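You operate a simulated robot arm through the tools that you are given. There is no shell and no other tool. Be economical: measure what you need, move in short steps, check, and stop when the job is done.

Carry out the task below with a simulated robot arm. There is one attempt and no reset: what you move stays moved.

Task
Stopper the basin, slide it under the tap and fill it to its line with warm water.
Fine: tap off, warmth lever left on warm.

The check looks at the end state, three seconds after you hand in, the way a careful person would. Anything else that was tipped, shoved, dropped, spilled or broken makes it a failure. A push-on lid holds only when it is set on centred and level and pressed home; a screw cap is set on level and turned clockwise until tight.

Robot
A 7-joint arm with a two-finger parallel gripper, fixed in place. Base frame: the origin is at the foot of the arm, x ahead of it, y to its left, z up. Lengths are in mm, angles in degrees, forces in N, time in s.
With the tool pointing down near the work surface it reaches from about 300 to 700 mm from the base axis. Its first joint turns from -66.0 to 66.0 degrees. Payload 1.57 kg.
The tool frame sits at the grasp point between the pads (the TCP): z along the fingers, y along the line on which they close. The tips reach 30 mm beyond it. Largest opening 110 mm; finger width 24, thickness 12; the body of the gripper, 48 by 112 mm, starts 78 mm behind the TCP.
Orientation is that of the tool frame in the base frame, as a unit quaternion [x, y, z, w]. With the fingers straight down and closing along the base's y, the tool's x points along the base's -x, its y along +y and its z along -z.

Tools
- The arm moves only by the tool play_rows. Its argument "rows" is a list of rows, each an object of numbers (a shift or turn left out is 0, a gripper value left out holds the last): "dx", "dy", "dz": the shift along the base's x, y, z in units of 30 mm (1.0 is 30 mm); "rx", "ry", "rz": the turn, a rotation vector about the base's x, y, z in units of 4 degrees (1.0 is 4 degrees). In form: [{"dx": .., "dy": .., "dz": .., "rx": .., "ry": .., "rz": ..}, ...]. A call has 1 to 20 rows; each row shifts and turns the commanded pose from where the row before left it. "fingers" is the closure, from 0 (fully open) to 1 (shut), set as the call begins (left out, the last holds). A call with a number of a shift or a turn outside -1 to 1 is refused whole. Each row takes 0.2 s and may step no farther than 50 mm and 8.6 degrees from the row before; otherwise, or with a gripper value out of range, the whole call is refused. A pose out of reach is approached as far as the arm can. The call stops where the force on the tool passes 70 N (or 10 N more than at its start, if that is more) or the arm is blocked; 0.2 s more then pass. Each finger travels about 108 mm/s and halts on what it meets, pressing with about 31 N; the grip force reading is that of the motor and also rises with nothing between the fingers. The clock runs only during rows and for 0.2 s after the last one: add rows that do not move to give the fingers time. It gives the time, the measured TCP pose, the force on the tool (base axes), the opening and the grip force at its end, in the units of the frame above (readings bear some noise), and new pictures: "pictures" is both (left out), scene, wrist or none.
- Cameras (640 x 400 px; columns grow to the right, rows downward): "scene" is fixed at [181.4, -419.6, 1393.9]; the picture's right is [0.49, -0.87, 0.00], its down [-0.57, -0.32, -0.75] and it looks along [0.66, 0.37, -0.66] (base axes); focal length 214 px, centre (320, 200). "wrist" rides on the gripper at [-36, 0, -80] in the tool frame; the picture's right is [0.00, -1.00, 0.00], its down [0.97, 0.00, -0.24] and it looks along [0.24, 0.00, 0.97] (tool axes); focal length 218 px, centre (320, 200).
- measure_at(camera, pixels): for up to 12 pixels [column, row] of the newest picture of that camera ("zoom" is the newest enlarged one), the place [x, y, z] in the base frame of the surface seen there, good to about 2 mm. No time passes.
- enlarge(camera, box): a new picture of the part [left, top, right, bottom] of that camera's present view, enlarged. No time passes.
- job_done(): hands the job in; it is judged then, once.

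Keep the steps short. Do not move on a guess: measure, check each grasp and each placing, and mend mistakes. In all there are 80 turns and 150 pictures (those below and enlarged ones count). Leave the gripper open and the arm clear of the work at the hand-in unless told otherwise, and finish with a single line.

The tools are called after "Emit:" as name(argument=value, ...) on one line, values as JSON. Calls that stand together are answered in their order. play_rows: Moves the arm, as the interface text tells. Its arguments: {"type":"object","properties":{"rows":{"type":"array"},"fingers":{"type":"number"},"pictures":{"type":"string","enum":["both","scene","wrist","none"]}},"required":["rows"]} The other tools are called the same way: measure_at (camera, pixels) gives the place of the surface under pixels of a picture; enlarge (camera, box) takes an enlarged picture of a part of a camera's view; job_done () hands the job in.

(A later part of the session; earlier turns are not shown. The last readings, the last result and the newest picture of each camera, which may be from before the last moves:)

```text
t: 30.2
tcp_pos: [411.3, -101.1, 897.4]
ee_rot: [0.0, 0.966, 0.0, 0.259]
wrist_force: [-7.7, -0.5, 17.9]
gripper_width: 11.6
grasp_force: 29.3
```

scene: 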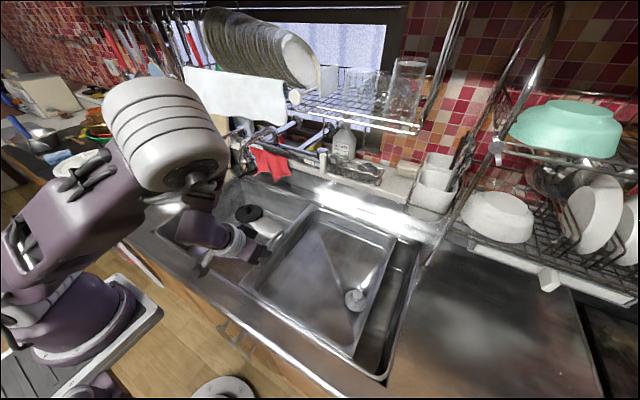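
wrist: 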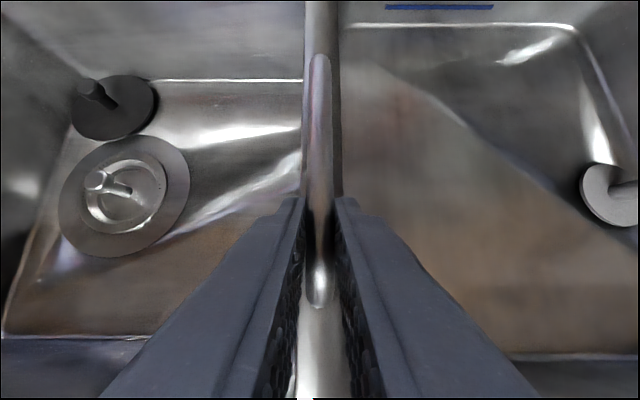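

It slides freely and stays level. Checking the height of the plugs standing in the sink, which the basin will pass over.

Emit:
measure_at(camera="wrist", pixels=[[88, 86], [95, 182], [125, 115], [150, 210], [200, 300]])

Emit:
enlarge(camera="scene", box=[200, 110, 300, 220])

```text
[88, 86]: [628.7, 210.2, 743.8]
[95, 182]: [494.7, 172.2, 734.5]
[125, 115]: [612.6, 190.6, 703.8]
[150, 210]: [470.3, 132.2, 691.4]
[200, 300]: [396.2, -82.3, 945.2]
```

```text
3.64 times, centred on (250, 165) of scene
```

zoom: 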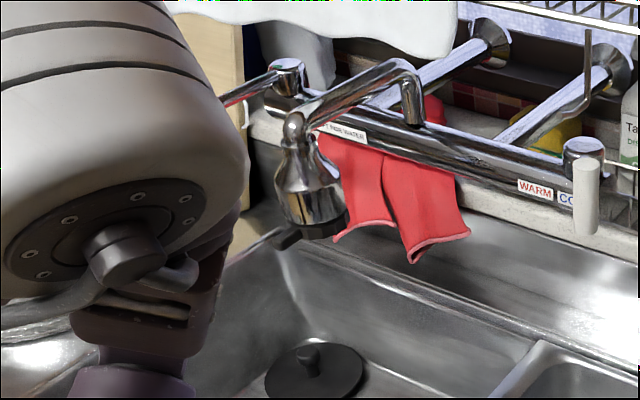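

Their tops are at 744, below the basin. Continuing another 140 mm.

Emit:
play_rows(rows=[{"dy": 0.3}, {"dy": 0.4}, {"dy": 0.4}, {"dy": 0.4}, {"dy": 0.4}, {"dy": 0.4}, {"dy": 0.4}, {"dy": 0.4}, {"dy": 0.4}, {"dy": 0.4}, {"dy": 0.4}, {"dy": 0.37}, {"dy": 0}])

Emit:
enlarge(camera="scene", box=[160, 100, 440, 390])

```text
t: 33.0
tcp_pos: [420.2, 9.9, 912.3]
ee_rot: [0.0, 0.966, 0.0, 0.257]
wrist_force: [-18.5, 2.2, 3.9]
gripper_width: 11.7
grasp_force: 29.1
out of reach, approached as far as the arm can: row 3, 4, 5, 6, 8
```

scene: 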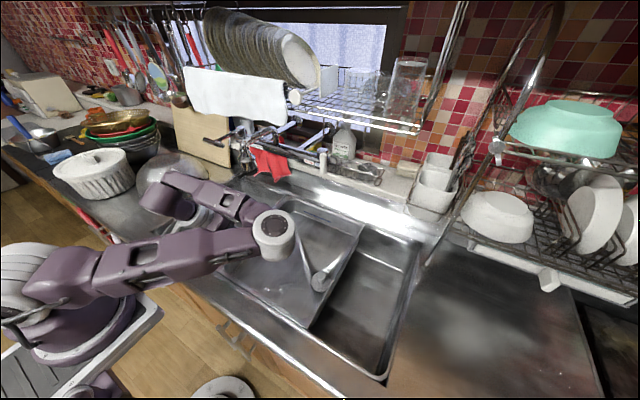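
wrist: 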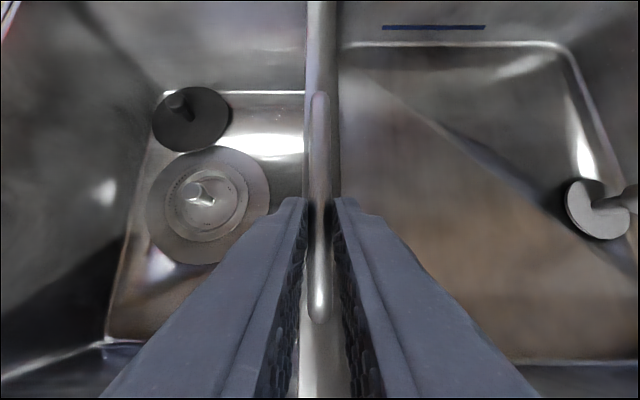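

```text
1.38 times, centred on (300, 245) of scene
```

zoom: 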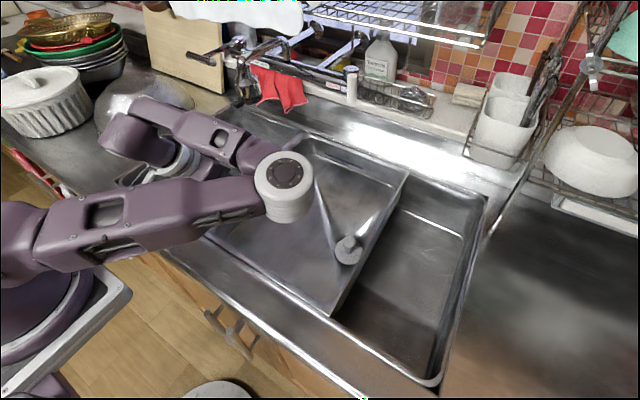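

The arm flipped its elbow partway and stopped short: z is 912, about 15 up. Checking whether the basin lifted, and where the elbow is.

Emit:
measure_at(camera="wrist", pixels=[[320, 120], [320, 280], [318, 20], [320, 385], [400, 100], [600, 225], [430, 27], [480, 362], [450, 300]])

Emit:
measure_at(camera="scene", pixels=[[275, 240], [240, 240], [180, 200], [308, 325], [355, 230], [325, 275], [265, 300], [290, 215], [150, 185]])

```text
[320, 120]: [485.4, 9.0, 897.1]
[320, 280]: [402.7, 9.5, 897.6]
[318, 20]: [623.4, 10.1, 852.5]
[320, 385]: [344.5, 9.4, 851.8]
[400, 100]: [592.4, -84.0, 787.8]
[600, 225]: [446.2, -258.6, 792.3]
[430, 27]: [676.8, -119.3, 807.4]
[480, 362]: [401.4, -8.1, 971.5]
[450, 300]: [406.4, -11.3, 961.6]
```

```text
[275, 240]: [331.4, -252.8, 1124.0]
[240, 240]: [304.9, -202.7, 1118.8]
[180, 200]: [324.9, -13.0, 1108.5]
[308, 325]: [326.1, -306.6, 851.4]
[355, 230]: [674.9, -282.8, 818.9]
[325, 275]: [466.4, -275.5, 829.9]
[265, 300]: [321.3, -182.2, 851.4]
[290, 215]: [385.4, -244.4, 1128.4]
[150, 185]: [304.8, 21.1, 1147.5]
```

The basin is intact and level, with the handle at y≈9. Waiting a moment to see where the arm settles.

Emit:
play_rows(rows=[{"dy": 0}, {"dy": 0}], pictures="none")

```text
t: 33.6
tcp_pos: [421.9, 9.3, 912.5]
ee_rot: [0.001, 0.966, -0.001, 0.257]
wrist_force: [-19.6, 1.8, 7.7]
gripper_width: 12.3
grasp_force: 28.9
```

It's steady. Rather than continue in this posture, I'll let go of the handle and finish by pushing from the right side of the basin. Opening slightly first, then lifting straight up.

Emit:
play_rows(rows=[{"dy": 0}, {"dy": 0}, {"dy": 0}], fingers=0.5, pictures="wrist")

```text
t: 34.4
tcp_pos: [421.9, 10.0, 911.2]
ee_rot: [0.0, 0.967, 0.0, 0.256]
wrist_force: [0.7, -0.2, -0.3]
gripper_width: 55.0
grasp_force: 0.0
```

wrist: 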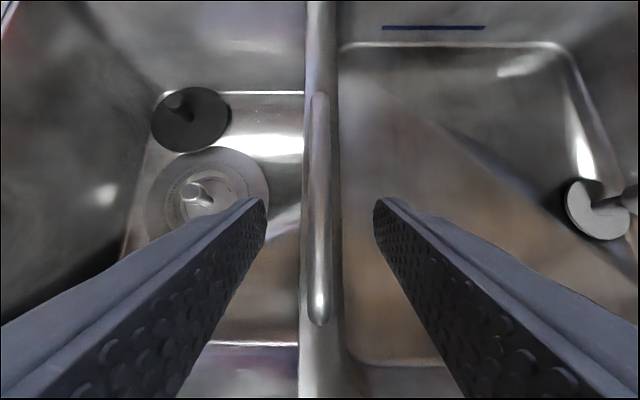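

Free. Lifting up and back, then untilting.

Emit:
play_rows(rows=[{"dz": 0.7, "dx": -0.3}, {"dz": 0.7, "dx": -0.3}, {"dz": 0.7, "dx": -0.3}, {"dz": 0.7, "dx": -0.3}, {"dz": 0.3, "dx": -0.3}, {"dz": 0}])

```text
t: 35.8
tcp_pos: [391.3, 9.6, 1010.1]
ee_rot: [0.001, 0.966, -0.001, 0.257]
wrist_force: [0.2, 1.1, -0.7]
gripper_width: 54.8
grasp_force: 0.2
out of reach, approached as far as the arm can: row 1, 2, 5
```

scene: 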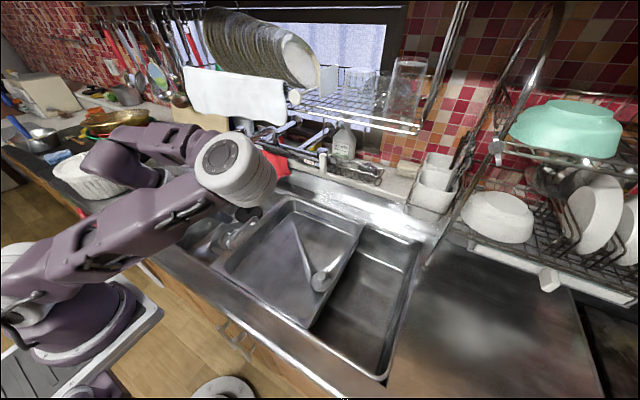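
wrist: 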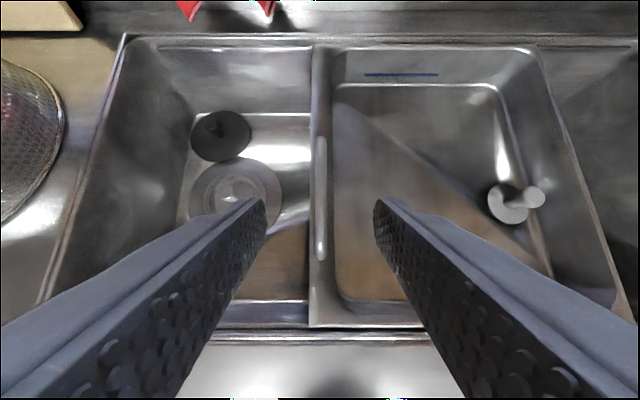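

Emit:
play_rows(rows=[{"dz": 0.6, "ry": 0.625}, {"dz": 0.6, "ry": 0.625}, {"dz": 0.6, "ry": 0.625}, {"dz": 0.6, "ry": 0.625}, {"dz": 0.6, "ry": 0.625}, {"dz": 0.6, "ry": 0.625}, {"dz": 0.6, "ry": 0.625}, {"dz": 0.6, "ry": 0.625}, {"ry": 0.625}, {"ry": 0.625}, {"ry": 0.625}, {"ry": 0.625}, {"dz": 0}], fingers=1)

```text
t: 38.6
tcp_pos: [390.3, 9.7, 1155.1]
ee_rot: [0.001, 1.0, 0.0, 0.0]
wrist_force: [-0.9, -0.1, -0.9]
gripper_width: 0.0
grasp_force: 21.1
```

scene: 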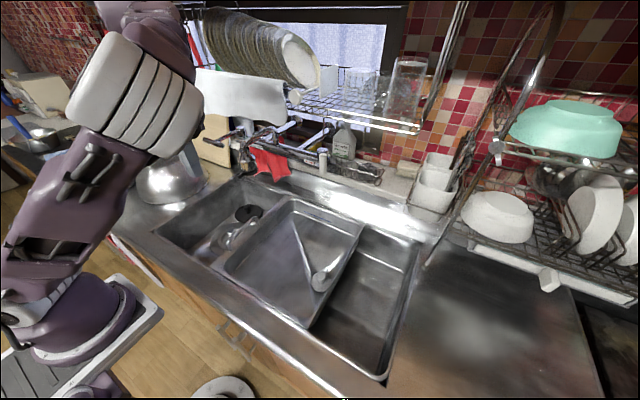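
wrist: 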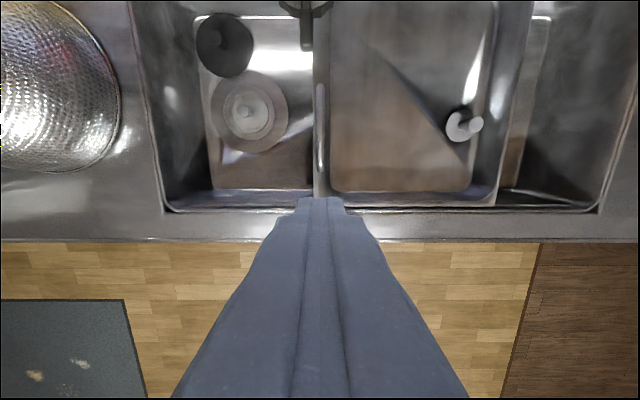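

Untilted and clear. I'll measure the basin's right rim and the spout's tab, then move to the right of the basin.

Emit:
measure_at(camera="wrist", pixels=[[480, 190], [493, 195], [500, 150], [510, 100], [525, 60], [535, 30], [307, 30], [307, 12], [285, 5], [330, 5]])

Emit:
measure_at(camera="scene", pixels=[[308, 326], [335, 280], [362, 228], [345, 262], [380, 300], [400, 260]])

Emit:
play_rows(rows=[{"dy": -1}, {"dy": -1}, {"dy": -1}, {"dy": -1}, {"dy": -1}, {"dy": -1}, {"dy": -1}, {"dy": -1}, {"dy": -1}, {"dy": -1}, {"dy": -1, "dz": -0.5, "dx": 0.5}, {"dy": -1, "dz": -0.5, "dx": 0.5}, {"dy": -1, "dz": -0.5, "dx": 0.5}, {"dz": -0.5, "dx": 0.5}, {"dz": -0.5, "dx": 0.5}, {"dz": -0.5, "dx": 0.5}, {"dx": 0}])

```text
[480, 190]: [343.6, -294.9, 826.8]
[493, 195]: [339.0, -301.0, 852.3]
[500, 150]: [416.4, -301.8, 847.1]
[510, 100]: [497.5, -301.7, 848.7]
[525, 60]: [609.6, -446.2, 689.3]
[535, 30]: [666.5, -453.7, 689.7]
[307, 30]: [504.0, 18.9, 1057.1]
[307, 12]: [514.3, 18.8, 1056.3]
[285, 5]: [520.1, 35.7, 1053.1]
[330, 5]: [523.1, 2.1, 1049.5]
```

```text
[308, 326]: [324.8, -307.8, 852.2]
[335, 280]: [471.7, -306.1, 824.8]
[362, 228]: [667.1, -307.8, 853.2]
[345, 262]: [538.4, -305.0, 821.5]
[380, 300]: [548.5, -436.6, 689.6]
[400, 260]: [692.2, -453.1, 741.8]
```

```text
t: 42.2
tcp_pos: [507.4, -231.0, 1050.8]
ee_rot: [0.002, 1.0, 0.0, 0.001]
wrist_force: [-0.7, -0.6, -0.1]
gripper_width: 0.0
grasp_force: 21.2
out of reach, approached as far as the arm can: row 4, 5, 6, 7, 8, 9, 10, 11, 14, 15, 16
```

scene: 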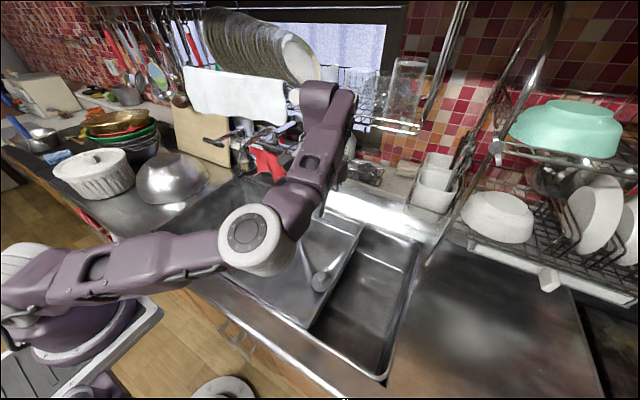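
wrist: 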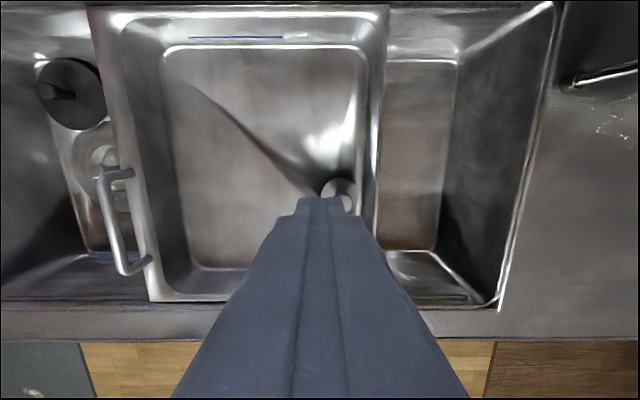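

Rim's outer face is at y≈-308; the spout head centre is near y≈19. Reach is limited this high up, so I'll come down to z≈930 (still above rim 853) and then move right.

Emit:
play_rows(rows=[{"dz": -0.8}, {"dz": -0.8}, {"dz": -0.8}, {"dz": -0.8}, {"dz": -0.8}, {"dz": 0}])

```text
t: 43.6
tcp_pos: [504.9, -232.1, 930.9]
ee_rot: [0.0, 1.0, 0.001, 0.0]
wrist_force: [0.1, 0.1, -0.1]
gripper_width: 0.0
grasp_force: 21.7
```

scene: 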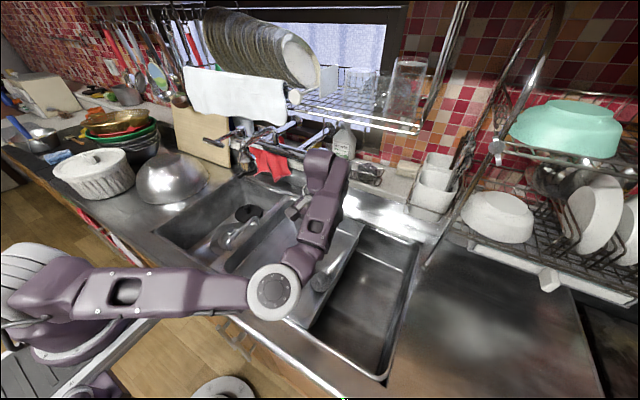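
wrist: 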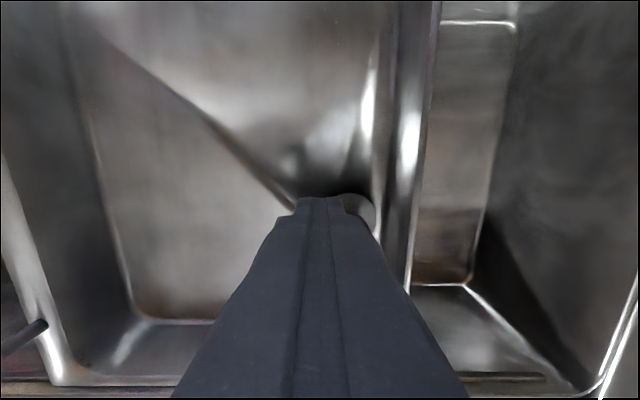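

Emit:
measure_at(camera="scene", pixels=[[272, 295], [272, 312], [255, 300], [200, 300], [310, 230], [325, 165], [300, 262]])

```text
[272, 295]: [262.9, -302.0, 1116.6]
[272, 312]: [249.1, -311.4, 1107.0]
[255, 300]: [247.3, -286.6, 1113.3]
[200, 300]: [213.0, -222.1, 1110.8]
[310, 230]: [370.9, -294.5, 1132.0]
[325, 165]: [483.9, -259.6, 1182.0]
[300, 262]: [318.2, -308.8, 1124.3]
```

The elbow sits at z≈1110, well clear. Moving right 115 mm at this height.

Emit:
play_rows(rows=[{"dy": -0.6}, {"dy": -0.6}, {"dy": -0.6}, {"dy": -0.6}, {"dy": -0.6}, {"dy": -0.6}, {"dy": -0.3}, {"dy": 0}])

```text
t: 45.4
tcp_pos: [505.8, -239.4, 932.5]
ee_rot: [0.001, 1.0, -0.001, 0.0]
wrist_force: [0.4, -0.3, 0.3]
gripper_width: 0.0
grasp_force: 21.1
out of reach, approached as far as the arm can: row 1, 2, 3, 4, 5, 6, 7
```

scene: 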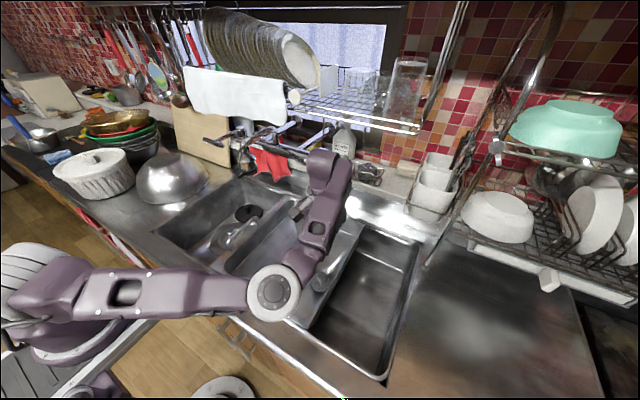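
wrist: 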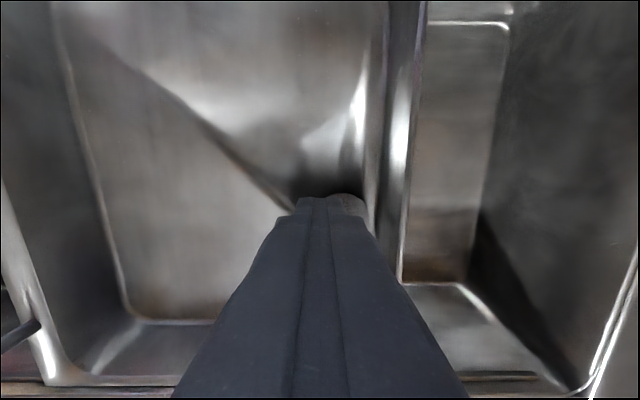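

The first joint is at its limit in this posture. I'll go back up to the start pose to straighten the arm into its original posture.

Emit:
play_rows(rows=[{"dz": 1, "dx": -0.3}, {"dz": 1, "dx": -0.3}, {"dz": 1, "dx": -0.3, "dy": 0.2}, {"dz": 1, "dx": -0.5, "dy": 0.3}, {"dz": 1, "dx": -0.5, "dy": 0.3}, {"dz": 1, "dx": -0.5, "dy": 0.3}, {"dz": 1, "dx": -0.5, "dy": 0.3}, {"dz": 1, "dx": -0.5, "dy": 0.3}, {"dz": 1, "dx": -0.5, "dy": 0.3}, {"dz": 1, "dx": -0.5, "dy": 0.3}, {"dz": 1, "dx": -0.5, "dy": 0.3}, {"dz": 0.4, "dx": -0.2, "dy": 0.3}, {"dz": 0}])

```text
t: 48.2
tcp_pos: [434.3, -116.6, 1260.9]
ee_rot: [0.0, 1.0, 0.0, 0.001]
wrist_force: [0.3, 0.4, -1.1]
gripper_width: 0.1
grasp_force: 21.4
out of reach, approached as far as the arm can: row 2, 3, 5, 7, 9, 10, 11
```

scene: 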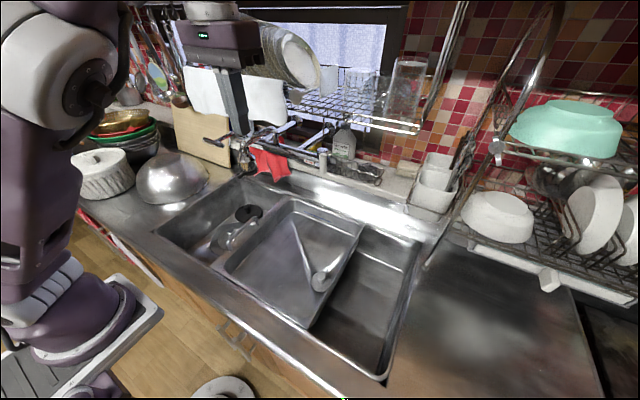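
wrist: 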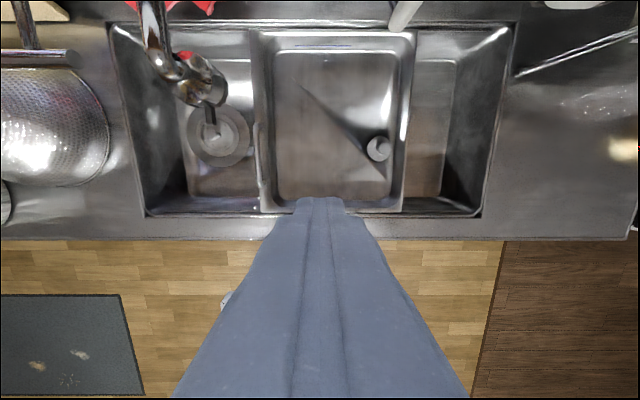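

Emit:
play_rows(rows=[{"dx": -0.8, "dy": -0.3}, {"dx": -0.8, "dy": -0.3}, {"dx": -0.8, "dy": -0.4, "dz": 0.4}, {"dz": 0}], pictures="none")

Emit:
play_rows(rows=[{"dy": -0.8}, {"dy": -0.8}, {"dy": -0.8}, {"dy": -0.8}, {"dy": -0.8, "dz": -0.6}, {"dy": -0.8, "dz": -0.8}, {"dz": -0.8, "dy": -0.3}, {"dz": -0.8}, {"dz": 0}])

```text
t: 49.2
tcp_pos: [434.7, -117.2, 1262.4]
ee_rot: [0.0, 1.0, 0.0, 0.0]
wrist_force: [-1.0, -0.2, -0.2]
gripper_width: 0.0
grasp_force: 21.6
out of reach, approached as far as the arm can: row 1, 2, 3
```

```text
t: 51.2
tcp_pos: [476.0, -197.4, 1133.6]
ee_rot: [0.0, 1.0, 0.0, 0.0]
wrist_force: [0.2, -0.1, 0.1]
gripper_width: 0.0
grasp_force: 21.0
out of reach, approached as far as the arm can: row 1, 2, 3, 4, 5, 6, 7
```

scene: 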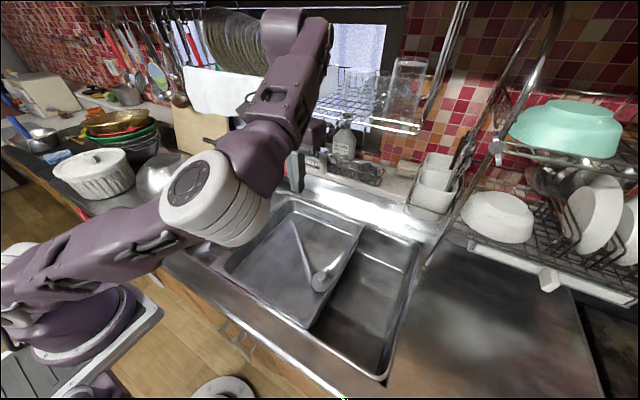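
wrist: 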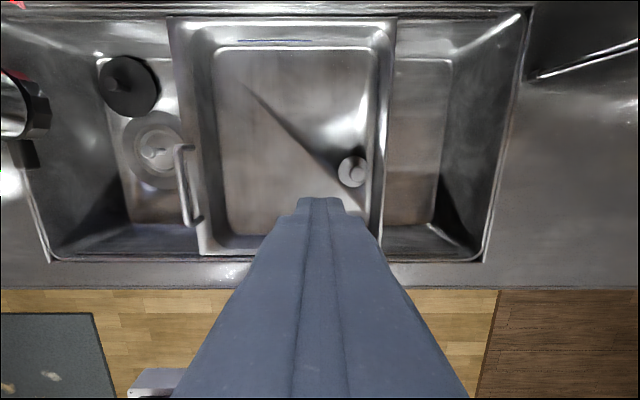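

Still elbow-right. Turning the gripper +90° at this spot, which earlier gave a good posture on the right-hand side.

Emit:
play_rows(rows=[{"rz": 1, "dx": -0.1}, {"rz": 1, "dx": -0.1}, {"rz": 1, "dx": -0.1}, {"rz": 1, "dx": -0.1}, {"rz": 1, "dx": -0.1}, {"rz": 1, "dx": -0.1}, {"rz": 1, "dx": -0.1}, {"rz": 1, "dx": -0.1}, {"rz": 1, "dx": -0.1}, {"rz": 1, "dx": -0.1}, {"rz": 1, "dx": -0.1}, {"rz": 1, "dx": -0.1}, {"rz": 1}, {"rz": 1}, {"rz": 1}, {"rz": 1}, {"rz": 1}, {"rz": 1}, {"rz": 1}, {"rz": 1}], pictures="none")

Emit:
play_rows(rows=[{"rz": 1}, {"rz": 1}, {"rz": 0.5}, {"rz": 0}], pictures="scene")

```text
t: 55.4
tcp_pos: [335.8, -12.1, 1068.1]
ee_rot: [-0.643, 0.766, 0.0, -0.001]
wrist_force: [-0.4, 0.3, -0.4]
gripper_width: 0.0
grasp_force: 20.7
out of reach, approached as far as the arm can: row 1, 2, 3, 4, 5, 6, 7, 8, 9, 10, 11, 12, 13, 14, 15, 16, 17, 18, 19, 20
```

```text
t: 56.4
tcp_pos: [316.6, 2.5, 1064.4]
ee_rot: [0.707, -0.707, 0.0, 0.0]
wrist_force: [-0.9, 0.5, 0.1]
gripper_width: 0.1
grasp_force: 21.4
out of reach, approached as far as the arm can: row 1, 2, 3
```

scene: 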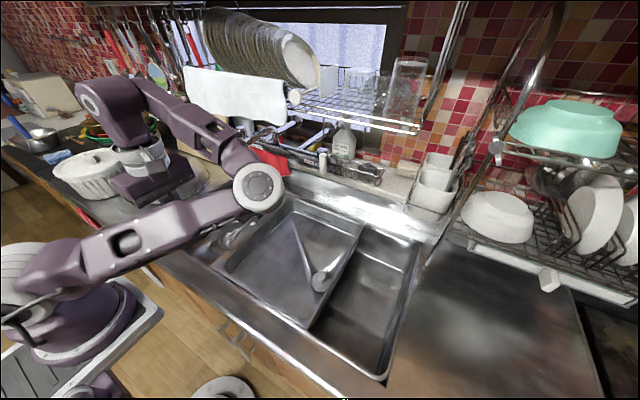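

That went the wrong way: the wrist roll is limiting. Turning back and on to −90° instead.

Emit:
play_rows(rows=[{"rz": -1}, {"rz": -1}, {"rz": -1}, {"rz": -1}, {"rz": -1}, {"rz": -1}, {"rz": -1}, {"rz": -1}, {"rz": -1}, {"rz": -1}, {"rz": -1, "dx": 0.3}, {"rz": -1, "dx": 0.3}, {"rz": -1, "dx": 0.3}, {"rz": -1, "dx": 0.3}, {"rz": -1, "dx": 0.3}, {"rz": -1, "dx": 0.3}, {"rz": -1, "dx": 0.3}, {"rz": -1, "dx": 0.3}, {"rz": -1, "dx": 0.3}, {"rz": -1, "dx": 0.3}], pictures="none")

Emit:
play_rows(rows=[{"rz": -1, "dy": -0.3}, {"rz": -1, "dy": -0.3}, {"rz": -1, "dy": -0.3}, {"rz": -1, "dy": -0.3}, {"rz": -1, "dy": -0.3}, {"rz": -1, "dy": -0.3}, {"rz": -1, "dy": -0.3}, {"rz": -1, "dy": -0.3}, {"rz": -1, "dy": -0.3}, {"rz": -1, "dy": -0.3}, {"rz": -1, "dy": -0.3}, {"rz": -1, "dy": -0.3}, {"rz": -1, "dy": -0.3}, {"rz": -1, "dy": -0.3}, {"rz": -1, "dy": -0.3}, {"rz": -1, "dy": -0.3}, {"rz": -1, "dy": -0.3}, {"rz": -1, "dy": -0.3}, {"rz": -1, "dy": -0.3}, {"rz": -1, "dy": -0.3}], pictures="scene")

```text
t: 60.6
tcp_pos: [409.0, 1.4, 1064.3]
ee_rot: [-0.088, 0.996, 0.001, 0.0]
wrist_force: [-0.5, 0.3, 0.6]
gripper_width: 0.0
grasp_force: 20.6
```

```text
t: 64.8
tcp_pos: [440.8, -139.3, 1062.6]
ee_rot: [0.574, 0.819, 0.0, 0.0]
wrist_force: [0.3, -0.2, 0.1]
gripper_width: 0.3
grasp_force: 21.2
out of reach, approached as far as the arm can: row 13, 14, 15, 16, 17, 18, 19, 20
```

scene: 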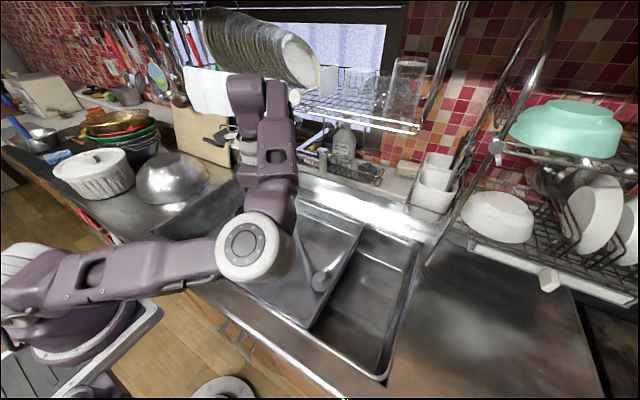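

Still limited toward −y, but the left side is well reachable in this posture. So I'll go back and finish the slide with the handle. Turning the gripper back to 0° while returning to x≈400, y≈0.

Emit:
play_rows(rows=[{"rz": 1, "dx": -0.08, "dy": 0.28}, {"rz": 1, "dx": -0.08, "dy": 0.28}, {"rz": 1, "dx": -0.08, "dy": 0.28}, {"rz": 1, "dx": -0.08, "dy": 0.28}, {"rz": 1, "dx": -0.08, "dy": 0.28}, {"rz": 1, "dx": -0.08, "dy": 0.28}, {"rz": 1, "dx": -0.08, "dy": 0.28}, {"rz": 1, "dx": -0.08, "dy": 0.28}, {"rz": 1, "dx": -0.08, "dy": 0.28}, {"rz": 1, "dx": -0.08, "dy": 0.28}, {"rz": 1, "dx": -0.08, "dy": 0.28}, {"rz": 1, "dx": -0.08, "dy": 0.28}, {"rz": 1, "dx": -0.08, "dy": 0.28}, {"rz": 1, "dx": -0.08, "dy": 0.28}, {"rz": 1, "dx": -0.08, "dy": 0.28}, {"rz": 1, "dx": -0.08, "dy": 0.28}, {"rz": 1, "dx": -0.08, "dy": 0.28}, {"rz": 0.5}, {"rz": 0}], fingers=0.4)

```text
t: 68.8
tcp_pos: [399.6, 4.7, 1062.6]
ee_rot: [0.0, 1.0, 0.0, 0.0]
wrist_force: [-0.2, -1.0, -0.6]
gripper_width: 66.0
grasp_force: 0.1
```

scene: 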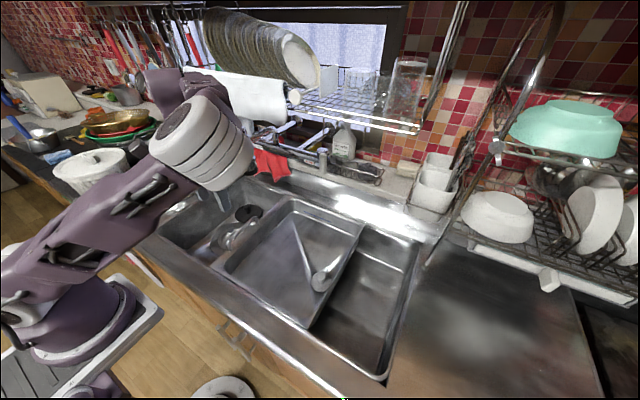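
wrist: 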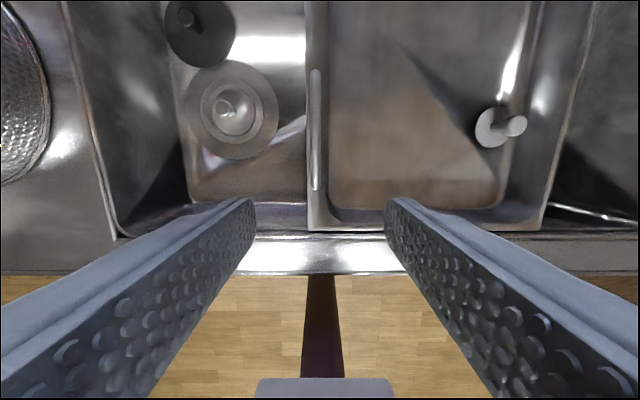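

Emit:
play_rows(rows=[{"dz": -0.6, "ry": -0.85, "dx": 0.06}, {"dz": -0.6, "ry": -0.85, "dx": 0.06}, {"dz": -0.6, "ry": -0.85, "dx": 0.06}, {"dz": -0.6, "ry": -0.85, "dx": 0.06}, {"dz": -0.6, "ry": -0.85, "dx": 0.06}, {"dz": -0.6, "ry": -0.85, "dy": 0.07}, {"dz": -0.6, "ry": -0.85, "dy": 0.07}, {"dz": 0}])

```text
t: 70.6
tcp_pos: [407.7, 7.7, 937.9]
ee_rot: [0.001, 0.978, -0.001, 0.206]
wrist_force: [-0.1, -0.1, -0.3]
gripper_width: 66.1
grasp_force: 0.1
```

scene: 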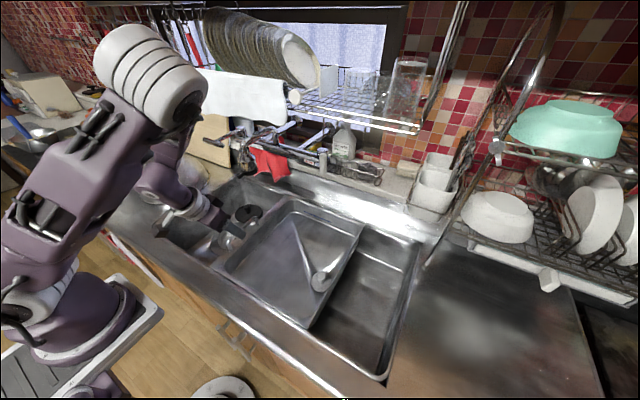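
wrist: 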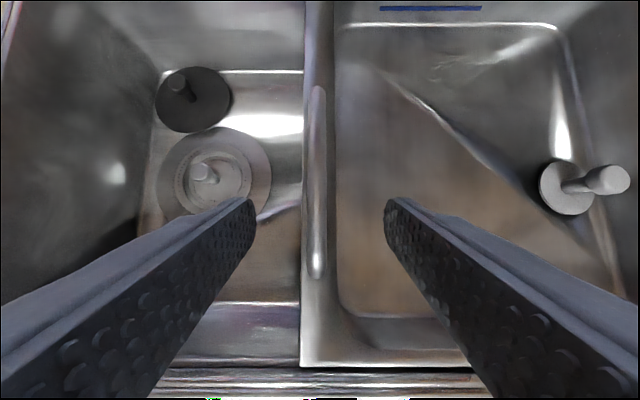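

The posture is good again, with the handle between the fingers. Lowering 40 mm, then closing.

Emit:
play_rows(rows=[{"dz": -0.6, "dx": 0.1, "dy": 0.03}, {"dz": -0.7, "dx": 0.1}, {"dz": 0}], pictures="none")

Emit:
play_rows(rows=[{"dz": 0}, {"dz": 0}, {"dz": 0}, {"dz": 0}], fingers=1, pictures="wrist")

```text
t: 71.4
tcp_pos: [415.3, 9.2, 897.2]
ee_rot: [0.0, 0.979, 0.0, 0.206]
wrist_force: [-0.2, -0.3, 0.1]
gripper_width: 65.8
grasp_force: 0.1
```

```text
t: 72.4
tcp_pos: [415.9, 9.3, 896.6]
ee_rot: [0.0, 0.979, 0.0, 0.206]
wrist_force: [-0.4, 0.6, -5.4]
gripper_width: 11.9
grasp_force: 29.4
```

wrist: 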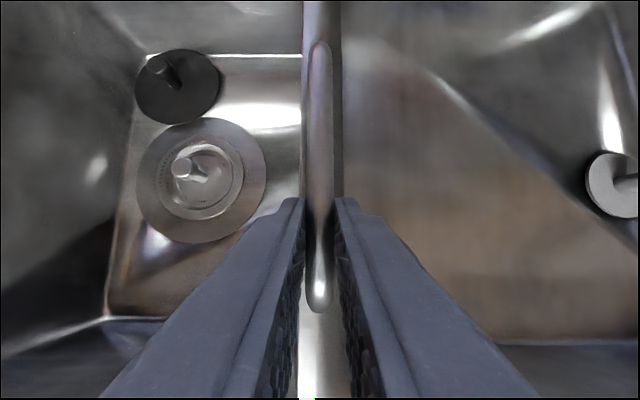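

Held. Sliding left 80 mm.

Emit:
play_rows(rows=[{"dy": 0.25}, {"dy": 0.35}, {"dy": 0.35}, {"dy": 0.35}, {"dy": 0.35}, {"dy": 0.35}, {"dy": 0.35}, {"dy": 0.35}, {"dy": 0}])

```text
t: 74.4
tcp_pos: [414.8, 90.1, 897.8]
ee_rot: [0.0, 0.979, 0.001, 0.206]
wrist_force: [-1.2, 1.8, 6.5]
gripper_width: 12.1
grasp_force: 29.6
```

scene: 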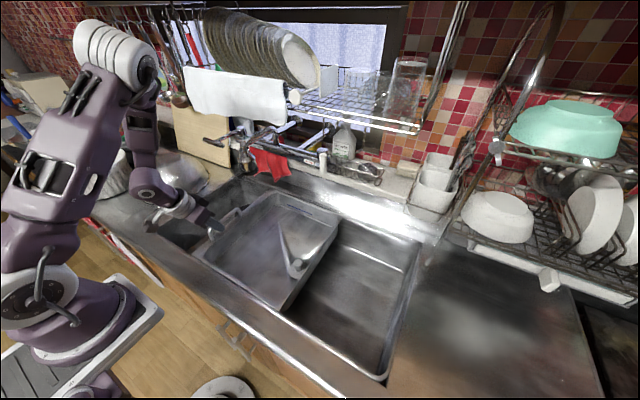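
wrist: 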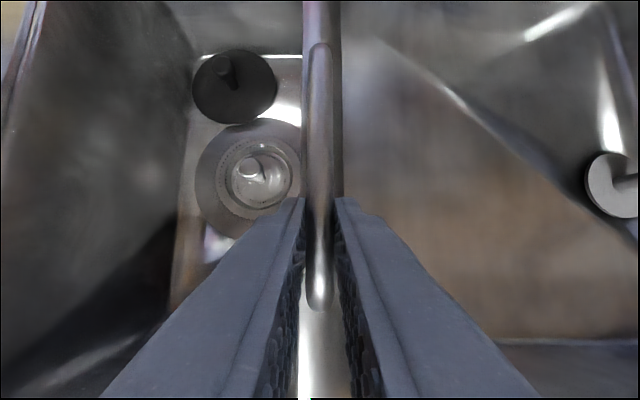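

Smooth. Another 85 mm to centre it under the spout.

Emit:
play_rows(rows=[{"dy": 0.25}, {"dy": 0.35}, {"dy": 0.35}, {"dy": 0.35}, {"dy": 0.35}, {"dy": 0.35}, {"dy": 0.35}, {"dy": 0.35}, {"dy": 0.13}, {"dy": 0}])

Emit:
enlarge(camera="scene", box=[170, 110, 370, 310])

```text
t: 76.6
tcp_pos: [416.3, 174.4, 897.5]
ee_rot: [0.0, 0.979, 0.0, 0.206]
wrist_force: [-1.0, -1.2, -23.5]
gripper_width: 11.7
grasp_force: 28.7
```

scene: 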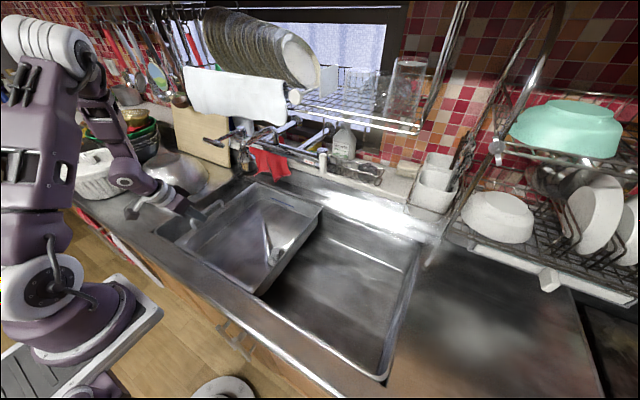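
wrist: 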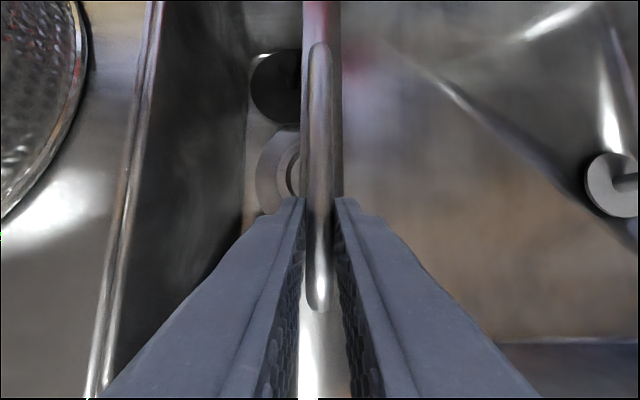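

```text
2.00 times, centred on (270, 210) of scene
```

zoom: 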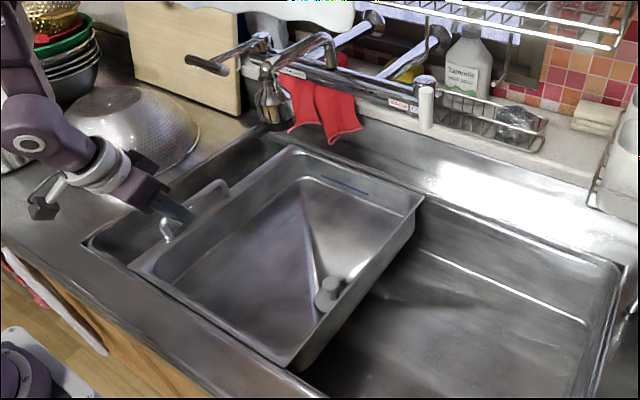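

The basin is under the spout. Releasing and lifting back along the tool.

Emit:
play_rows(rows=[{"dz": 0}, {"dz": 0}, {"dz": 0}], fingers=0.5, pictures="none")

Emit:
play_rows(rows=[{"dz": 0.7, "dx": -0.2}, {"dz": 0.7, "dx": -0.2}, {"dz": 0.7, "dx": -0.2}, {"dz": 0.7, "dx": -0.2}, {"dz": 0.7}, {"dz": 0.7}, {"dz": 0}])

Emit:
measure_at(camera="scene", pixels=[[218, 203], [305, 220], [320, 208], [262, 293], [195, 240], [260, 185], [270, 255], [276, 250], [245, 175]])

```text
t: 77.4
tcp_pos: [416.5, 174.5, 897.9]
ee_rot: [-0.001, 0.978, 0.0, 0.207]
wrist_force: [-1.1, 0.6, 0.0]
gripper_width: 55.3
grasp_force: 0.1
```

```text
t: 79.0
tcp_pos: [390.8, 173.4, 1024.0]
ee_rot: [0.0, 0.979, 0.0, 0.206]
wrist_force: [-0.4, 0.6, -0.1]
gripper_width: 55.1
grasp_force: 0.0
```

scene: 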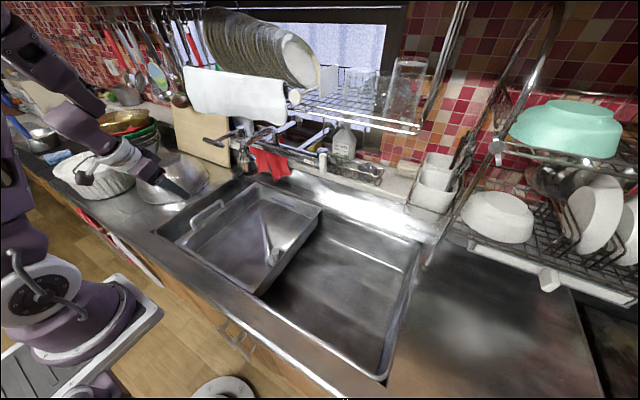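
wrist: 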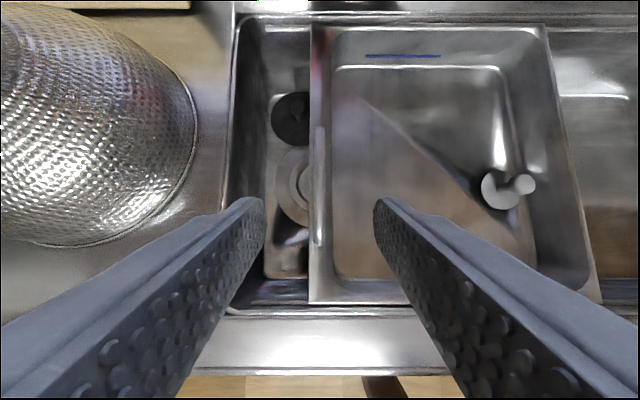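

```text
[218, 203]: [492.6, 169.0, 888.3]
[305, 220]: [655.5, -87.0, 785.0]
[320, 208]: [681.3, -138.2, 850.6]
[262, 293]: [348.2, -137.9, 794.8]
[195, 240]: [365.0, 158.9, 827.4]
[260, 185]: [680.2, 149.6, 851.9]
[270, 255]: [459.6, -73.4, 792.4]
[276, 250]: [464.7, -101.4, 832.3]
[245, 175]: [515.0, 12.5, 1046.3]
```

Basin and stopper in place, disc at 792. Now the warmth lever: finding its pivot.

Emit:
measure_at(camera="scene", pixels=[[322, 150], [325, 149], [319, 152], [327, 154], [323, 157], [323, 173], [321, 162], [326, 164], [329, 163], [305, 162], [312, 164], [340, 168]])

Emit:
enlarge(camera="scene", box=[300, 140, 340, 180])

Emit:
measure_at(camera="scene", pixels=[[420, 190], [440, 160], [415, 130], [300, 108], [345, 150], [380, 180], [360, 185], [345, 182], [400, 175], [350, 70], [408, 85]])

```text
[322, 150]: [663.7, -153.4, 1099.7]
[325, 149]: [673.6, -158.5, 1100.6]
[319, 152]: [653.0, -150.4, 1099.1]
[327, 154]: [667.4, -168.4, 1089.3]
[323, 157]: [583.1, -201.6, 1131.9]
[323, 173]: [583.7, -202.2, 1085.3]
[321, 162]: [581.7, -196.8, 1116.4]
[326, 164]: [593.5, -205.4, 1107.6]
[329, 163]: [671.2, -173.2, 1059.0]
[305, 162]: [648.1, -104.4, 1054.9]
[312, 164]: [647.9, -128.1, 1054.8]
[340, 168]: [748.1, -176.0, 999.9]
```

```text
10.00 times, centred on (320, 160) of scene
```

zoom: 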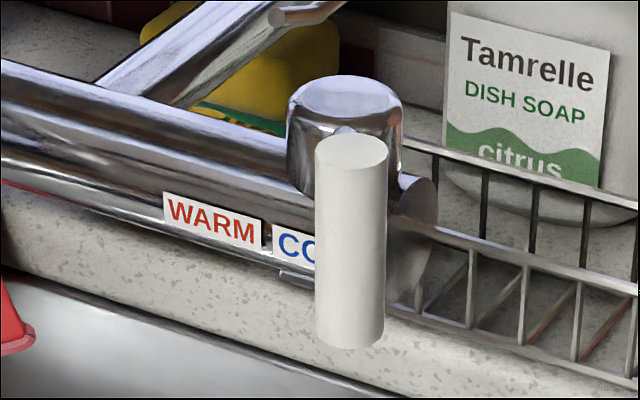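

```text
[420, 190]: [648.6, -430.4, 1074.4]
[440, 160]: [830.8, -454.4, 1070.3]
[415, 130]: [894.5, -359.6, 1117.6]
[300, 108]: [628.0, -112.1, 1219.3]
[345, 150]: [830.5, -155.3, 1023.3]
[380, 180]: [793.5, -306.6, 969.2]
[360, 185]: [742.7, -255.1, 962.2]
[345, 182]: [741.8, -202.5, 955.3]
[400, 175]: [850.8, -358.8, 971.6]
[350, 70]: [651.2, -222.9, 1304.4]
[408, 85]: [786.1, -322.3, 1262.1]
```

Warmth lever: pivot at about (663,-160), white grip at about (589,-201), z 1083–1132. So it swings about a vertical axis, from COLD (right) to WARM (left). The overhead rack's front edge is at x≈628, z≥1219, so I'll come in with the tool tilted about 60° forward, closed, from the grip's right side, and push left. First travelling across.

Emit:
play_rows(rows=[{"dz": 0.5, "dy": -0.5}, {"dz": 0.5, "dy": -0.7}, {"dz": 0.5, "dy": -0.7}, {"dz": 0.5, "dy": -0.7}, {"dz": 0.5, "dy": -0.7}, {"dy": -0.7, "dx": 0.1}, {"dy": -0.7, "dx": 0.1}, {"dy": -0.7, "dx": 0.1}, {"dy": -0.7, "dx": 0.1}, {"dy": -0.7, "dx": 0.1}, {"dy": -0.7, "dx": 0.1}, {"dy": -0.7, "dx": 0.1}, {"dy": -0.7, "dx": 0.1}, {"dy": 0}], fingers=1, pictures="scene")

```text
t: 82.0
tcp_pos: [406.5, -0.8, 1101.0]
ee_rot: [0.001, 0.979, -0.001, 0.206]
wrist_force: [-0.3, -0.6, 0.0]
gripper_width: 0.0
grasp_force: 20.7
out of reach, approached as far as the arm can: row 4, 5, 9, 10, 11, 12, 13
```

scene: 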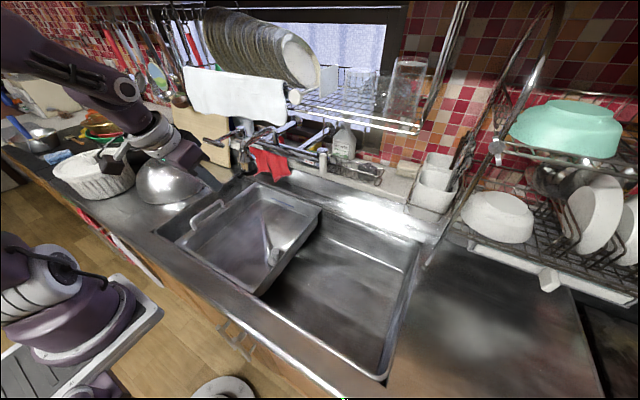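

Stuck at y≈0, with the elbow now on the left as it was at the start. I'll untilt, then continue right.

Emit:
play_rows(rows=[{"ry": 0.85}, {"ry": 0.85}, {"ry": 0.85}, {"ry": 0.85}, {"ry": 0.85}, {"ry": 0.85}, {"ry": 0.85}, {"dy": -0.5}, {"dy": -0.5}, {"dy": -0.7}, {"dy": -0.7}, {"dy": -0.7}, {"dy": -0.7}, {"dy": -0.7}, {"dy": -0.7}, {"dy": 0}], pictures="scene")

```text
t: 85.4
tcp_pos: [269.8, -153.7, 1134.0]
ee_rot: [0.001, 1.0, -0.001, 0.001]
wrist_force: [0.4, -0.7, 0.0]
gripper_width: 0.0
grasp_force: 21.0
out of reach, approached as far as the arm can: row 1, 2, 3, 4, 5, 6, 7, 8, 9, 10, 11, 12, 13, 14, 15
```

scene: 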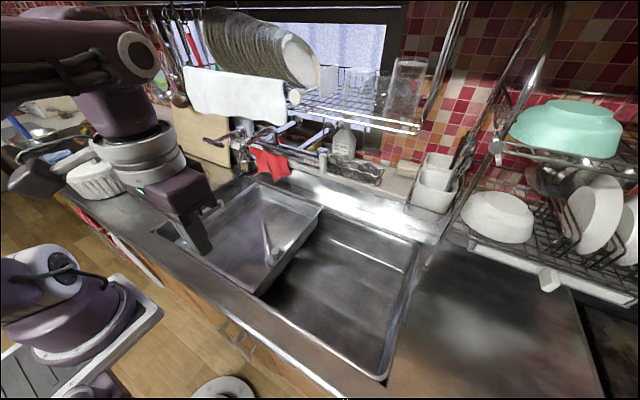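

The posture looks like the start one now. Moving forward to x≈420.

Emit:
play_rows(rows=[{"dx": 0.7}, {"dx": 0.7}, {"dx": 0.7}, {"dx": 0.7}, {"dx": 0.7}, {"dx": 0.7}, {"dx": 0.7, "dy": -0.3}, {"dy": -0.7}, {"dy": -0.7}, {"dy": 0}], pictures="scene")

```text
t: 87.6
tcp_pos: [274.8, -144.9, 1139.5]
ee_rot: [0.002, 1.0, -0.001, 0.002]
wrist_force: [0.8, -0.6, 0.8]
gripper_width: 0.0
grasp_force: 20.9
out of reach, approached as far as the arm can: row 1, 2, 3, 4, 5, 6, 7, 8, 9
```

scene: 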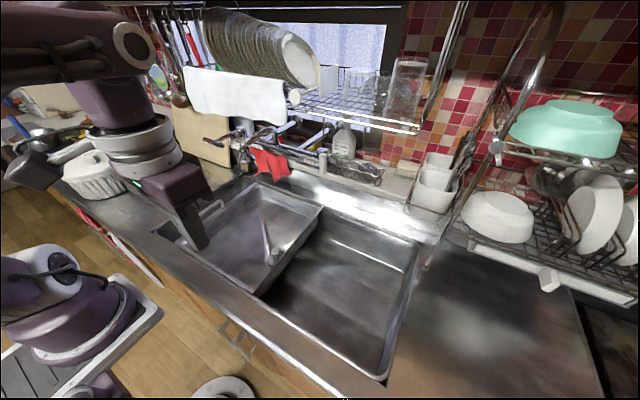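

It looks like joint 1 is at its other limit. In this posture a +90° turn worked at the start, so I'll turn that way.

Emit:
play_rows(rows=[{"rz": 1}, {"rz": 1}, {"rz": 1}, {"rz": 1}, {"rz": 1}, {"rz": 1}, {"rz": 1}, {"rz": 1}, {"rz": 1}, {"rz": 1}, {"rz": 1, "dx": 0.4}, {"rz": 1, "dx": 0.4}, {"rz": 1, "dx": 0.4}, {"rz": 1, "dx": 0.4}, {"rz": 1, "dx": 0.4}, {"rz": 1, "dx": 0.4}, {"rz": 1, "dx": 0.4}, {"rz": 1, "dx": 0.4}, {"rz": 1, "dx": 0.4}, {"rz": 1, "dx": 0.4}], pictures="scene")

```text
t: 89.8
tcp_pos: [143.8, -65.5, 1113.2]
ee_rot: [-0.33, 0.944, -0.012, 0.012]
wrist_force: [17.6, -19.0, 3.3]
gripper_width: 0.0
grasp_force: 21.3
out of reach, approached as far as the arm can: row 1, 2, 3, 4, 5, 6, 7, 8, 9, 10
stopped in row 10: the force on the tool passed its limit (the readings are from after the stop); the commanded pose is now the measured one
```

scene: 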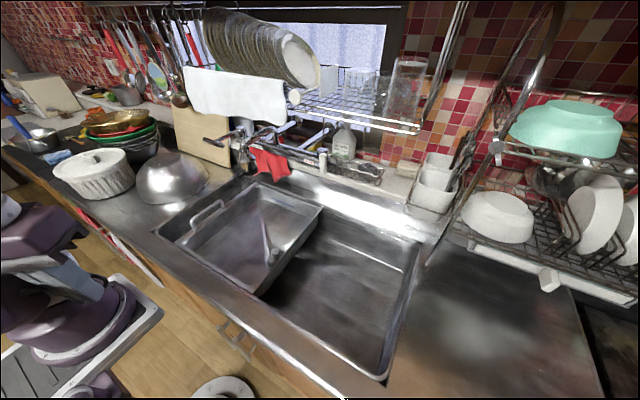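

Wrong direction: the arm folded against itself, only self-contact. Reversing the turn.

Emit:
play_rows(rows=[{"dx": 0.5, "dy": -0.3}, {"dx": 0.5, "dy": -0.3, "rz": -1}, {"dx": 0.5, "dy": -0.3, "rz": -1}, {"dx": 0.5, "rz": -1}, {"dx": 0.5, "rz": -1}, {"dx": 0.5, "rz": -1}, {"dx": 0.3, "rz": -1}, {"dx": 0.3, "rz": -1}, {"dx": 0.3, "rz": -1}, {"dx": 0.3, "rz": -1}, {"dx": 0.3, "rz": -1}, {"dx": 0.3, "rz": -1}, {"dx": 0.3, "rz": -1}, {"dx": 0.3, "rz": -1}, {"dx": 0.3, "rz": -1}, {"dx": 0.3, "rz": -1}, {"dx": 0.3, "rz": -1}, {"dx": 0.3, "rz": -1}], pictures="scene")

```text
t: 93.6
tcp_pos: [326.8, -81.7, 1112.7]
ee_rot: [0.254, 0.967, -0.014, 0.005]
wrist_force: [-0.1, 0.2, 0.4]
gripper_width: 0.0
grasp_force: 21.7
out of reach, approached as far as the arm can: row 1
```

scene: 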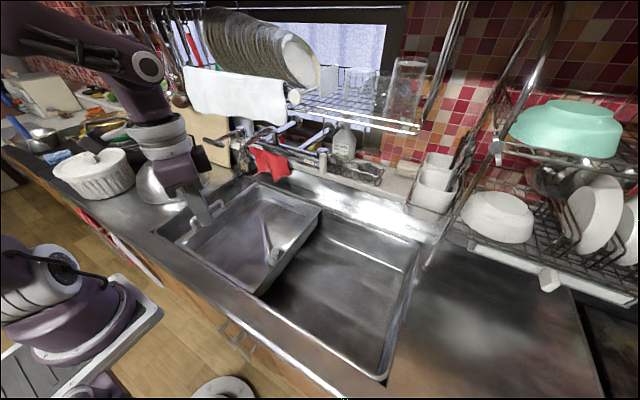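

A negative turn frees it. Continuing forward and right, with a bit more turn.

Emit:
play_rows(rows=[{"dx": 0.5, "rz": -1}, {"dx": 0.5, "rz": -1}, {"dx": 0.5, "rz": -1}, {"dx": 0.5, "rz": -1}, {"dx": 0.2, "dy": -0.4, "rz": -1}, {"dx": 0.2, "dy": -0.5, "rz": -1}, {"dx": 0.2, "dy": -0.5, "rz": -1}, {"dx": 0.2, "dy": -0.5, "rz": -1}, {"dx": 0.2, "dy": -0.5, "rz": -1}, {"dx": 0.2, "dy": -0.5, "rz": -1}, {"dy": -0.5, "rz": -1}, {"dy": -0.5, "rz": -1}, {"dy": -0.5, "rz": -1}, {"dy": -0.5, "rz": -1}, {"dy": 0}])

```text
t: 96.8
tcp_pos: [303.3, -210.6, 1149.7]
ee_rot: [0.666, 0.746, -0.014, 0.001]
wrist_force: [0.2, 0.0, -0.5]
gripper_width: 0.1
grasp_force: 20.9
out of reach, approached as far as the arm can: row 1, 2, 3, 4, 5, 6, 7, 8, 9, 10, 11, 12, 13, 14
```

scene: 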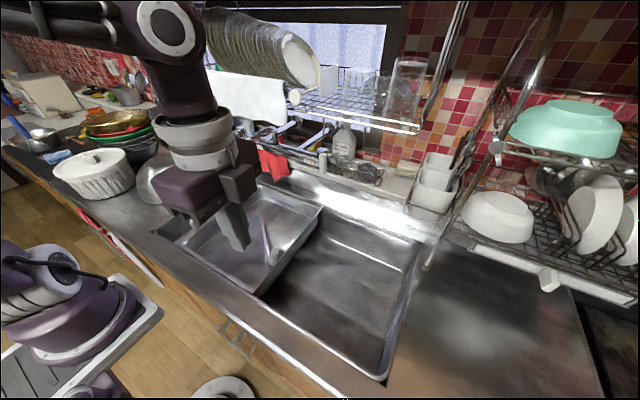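
wrist: 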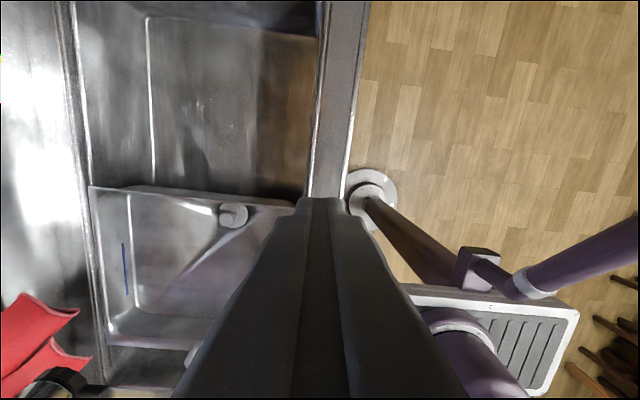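

I'll come down 130 mm, where earlier positions were reachable, and then move forward.

Emit:
play_rows(rows=[{"dz": -0.6}, {"dz": -0.6}, {"dz": -0.6}, {"dz": -0.6}, {"dz": -0.6}, {"dz": -0.6}, {"dz": -0.6}, {"dx": 0.5}, {"dx": 0.5}, {"dx": 0.5}, {"dx": 0.5}, {"dx": 0.5}, {"dx": 0.5}, {"dx": 0.5}, {"dx": 0.5}, {"dx": 0}], pictures="scene")

```text
t: 100.2
tcp_pos: [297.5, -210.2, 1135.2]
ee_rot: [0.678, 0.735, -0.013, -0.003]
wrist_force: [0.1, 0.3, -0.5]
gripper_width: 0.0
grasp_force: 20.8
out of reach, approached as far as the arm can: row 1, 2, 3, 4, 5, 6, 7, 8, 9, 10, 11, 12, 13, 14, 15
```

scene: 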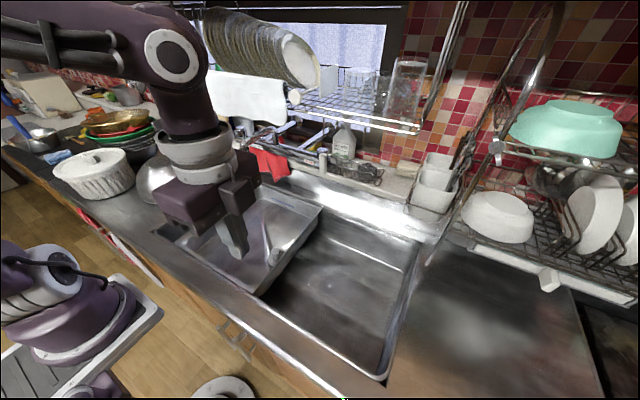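

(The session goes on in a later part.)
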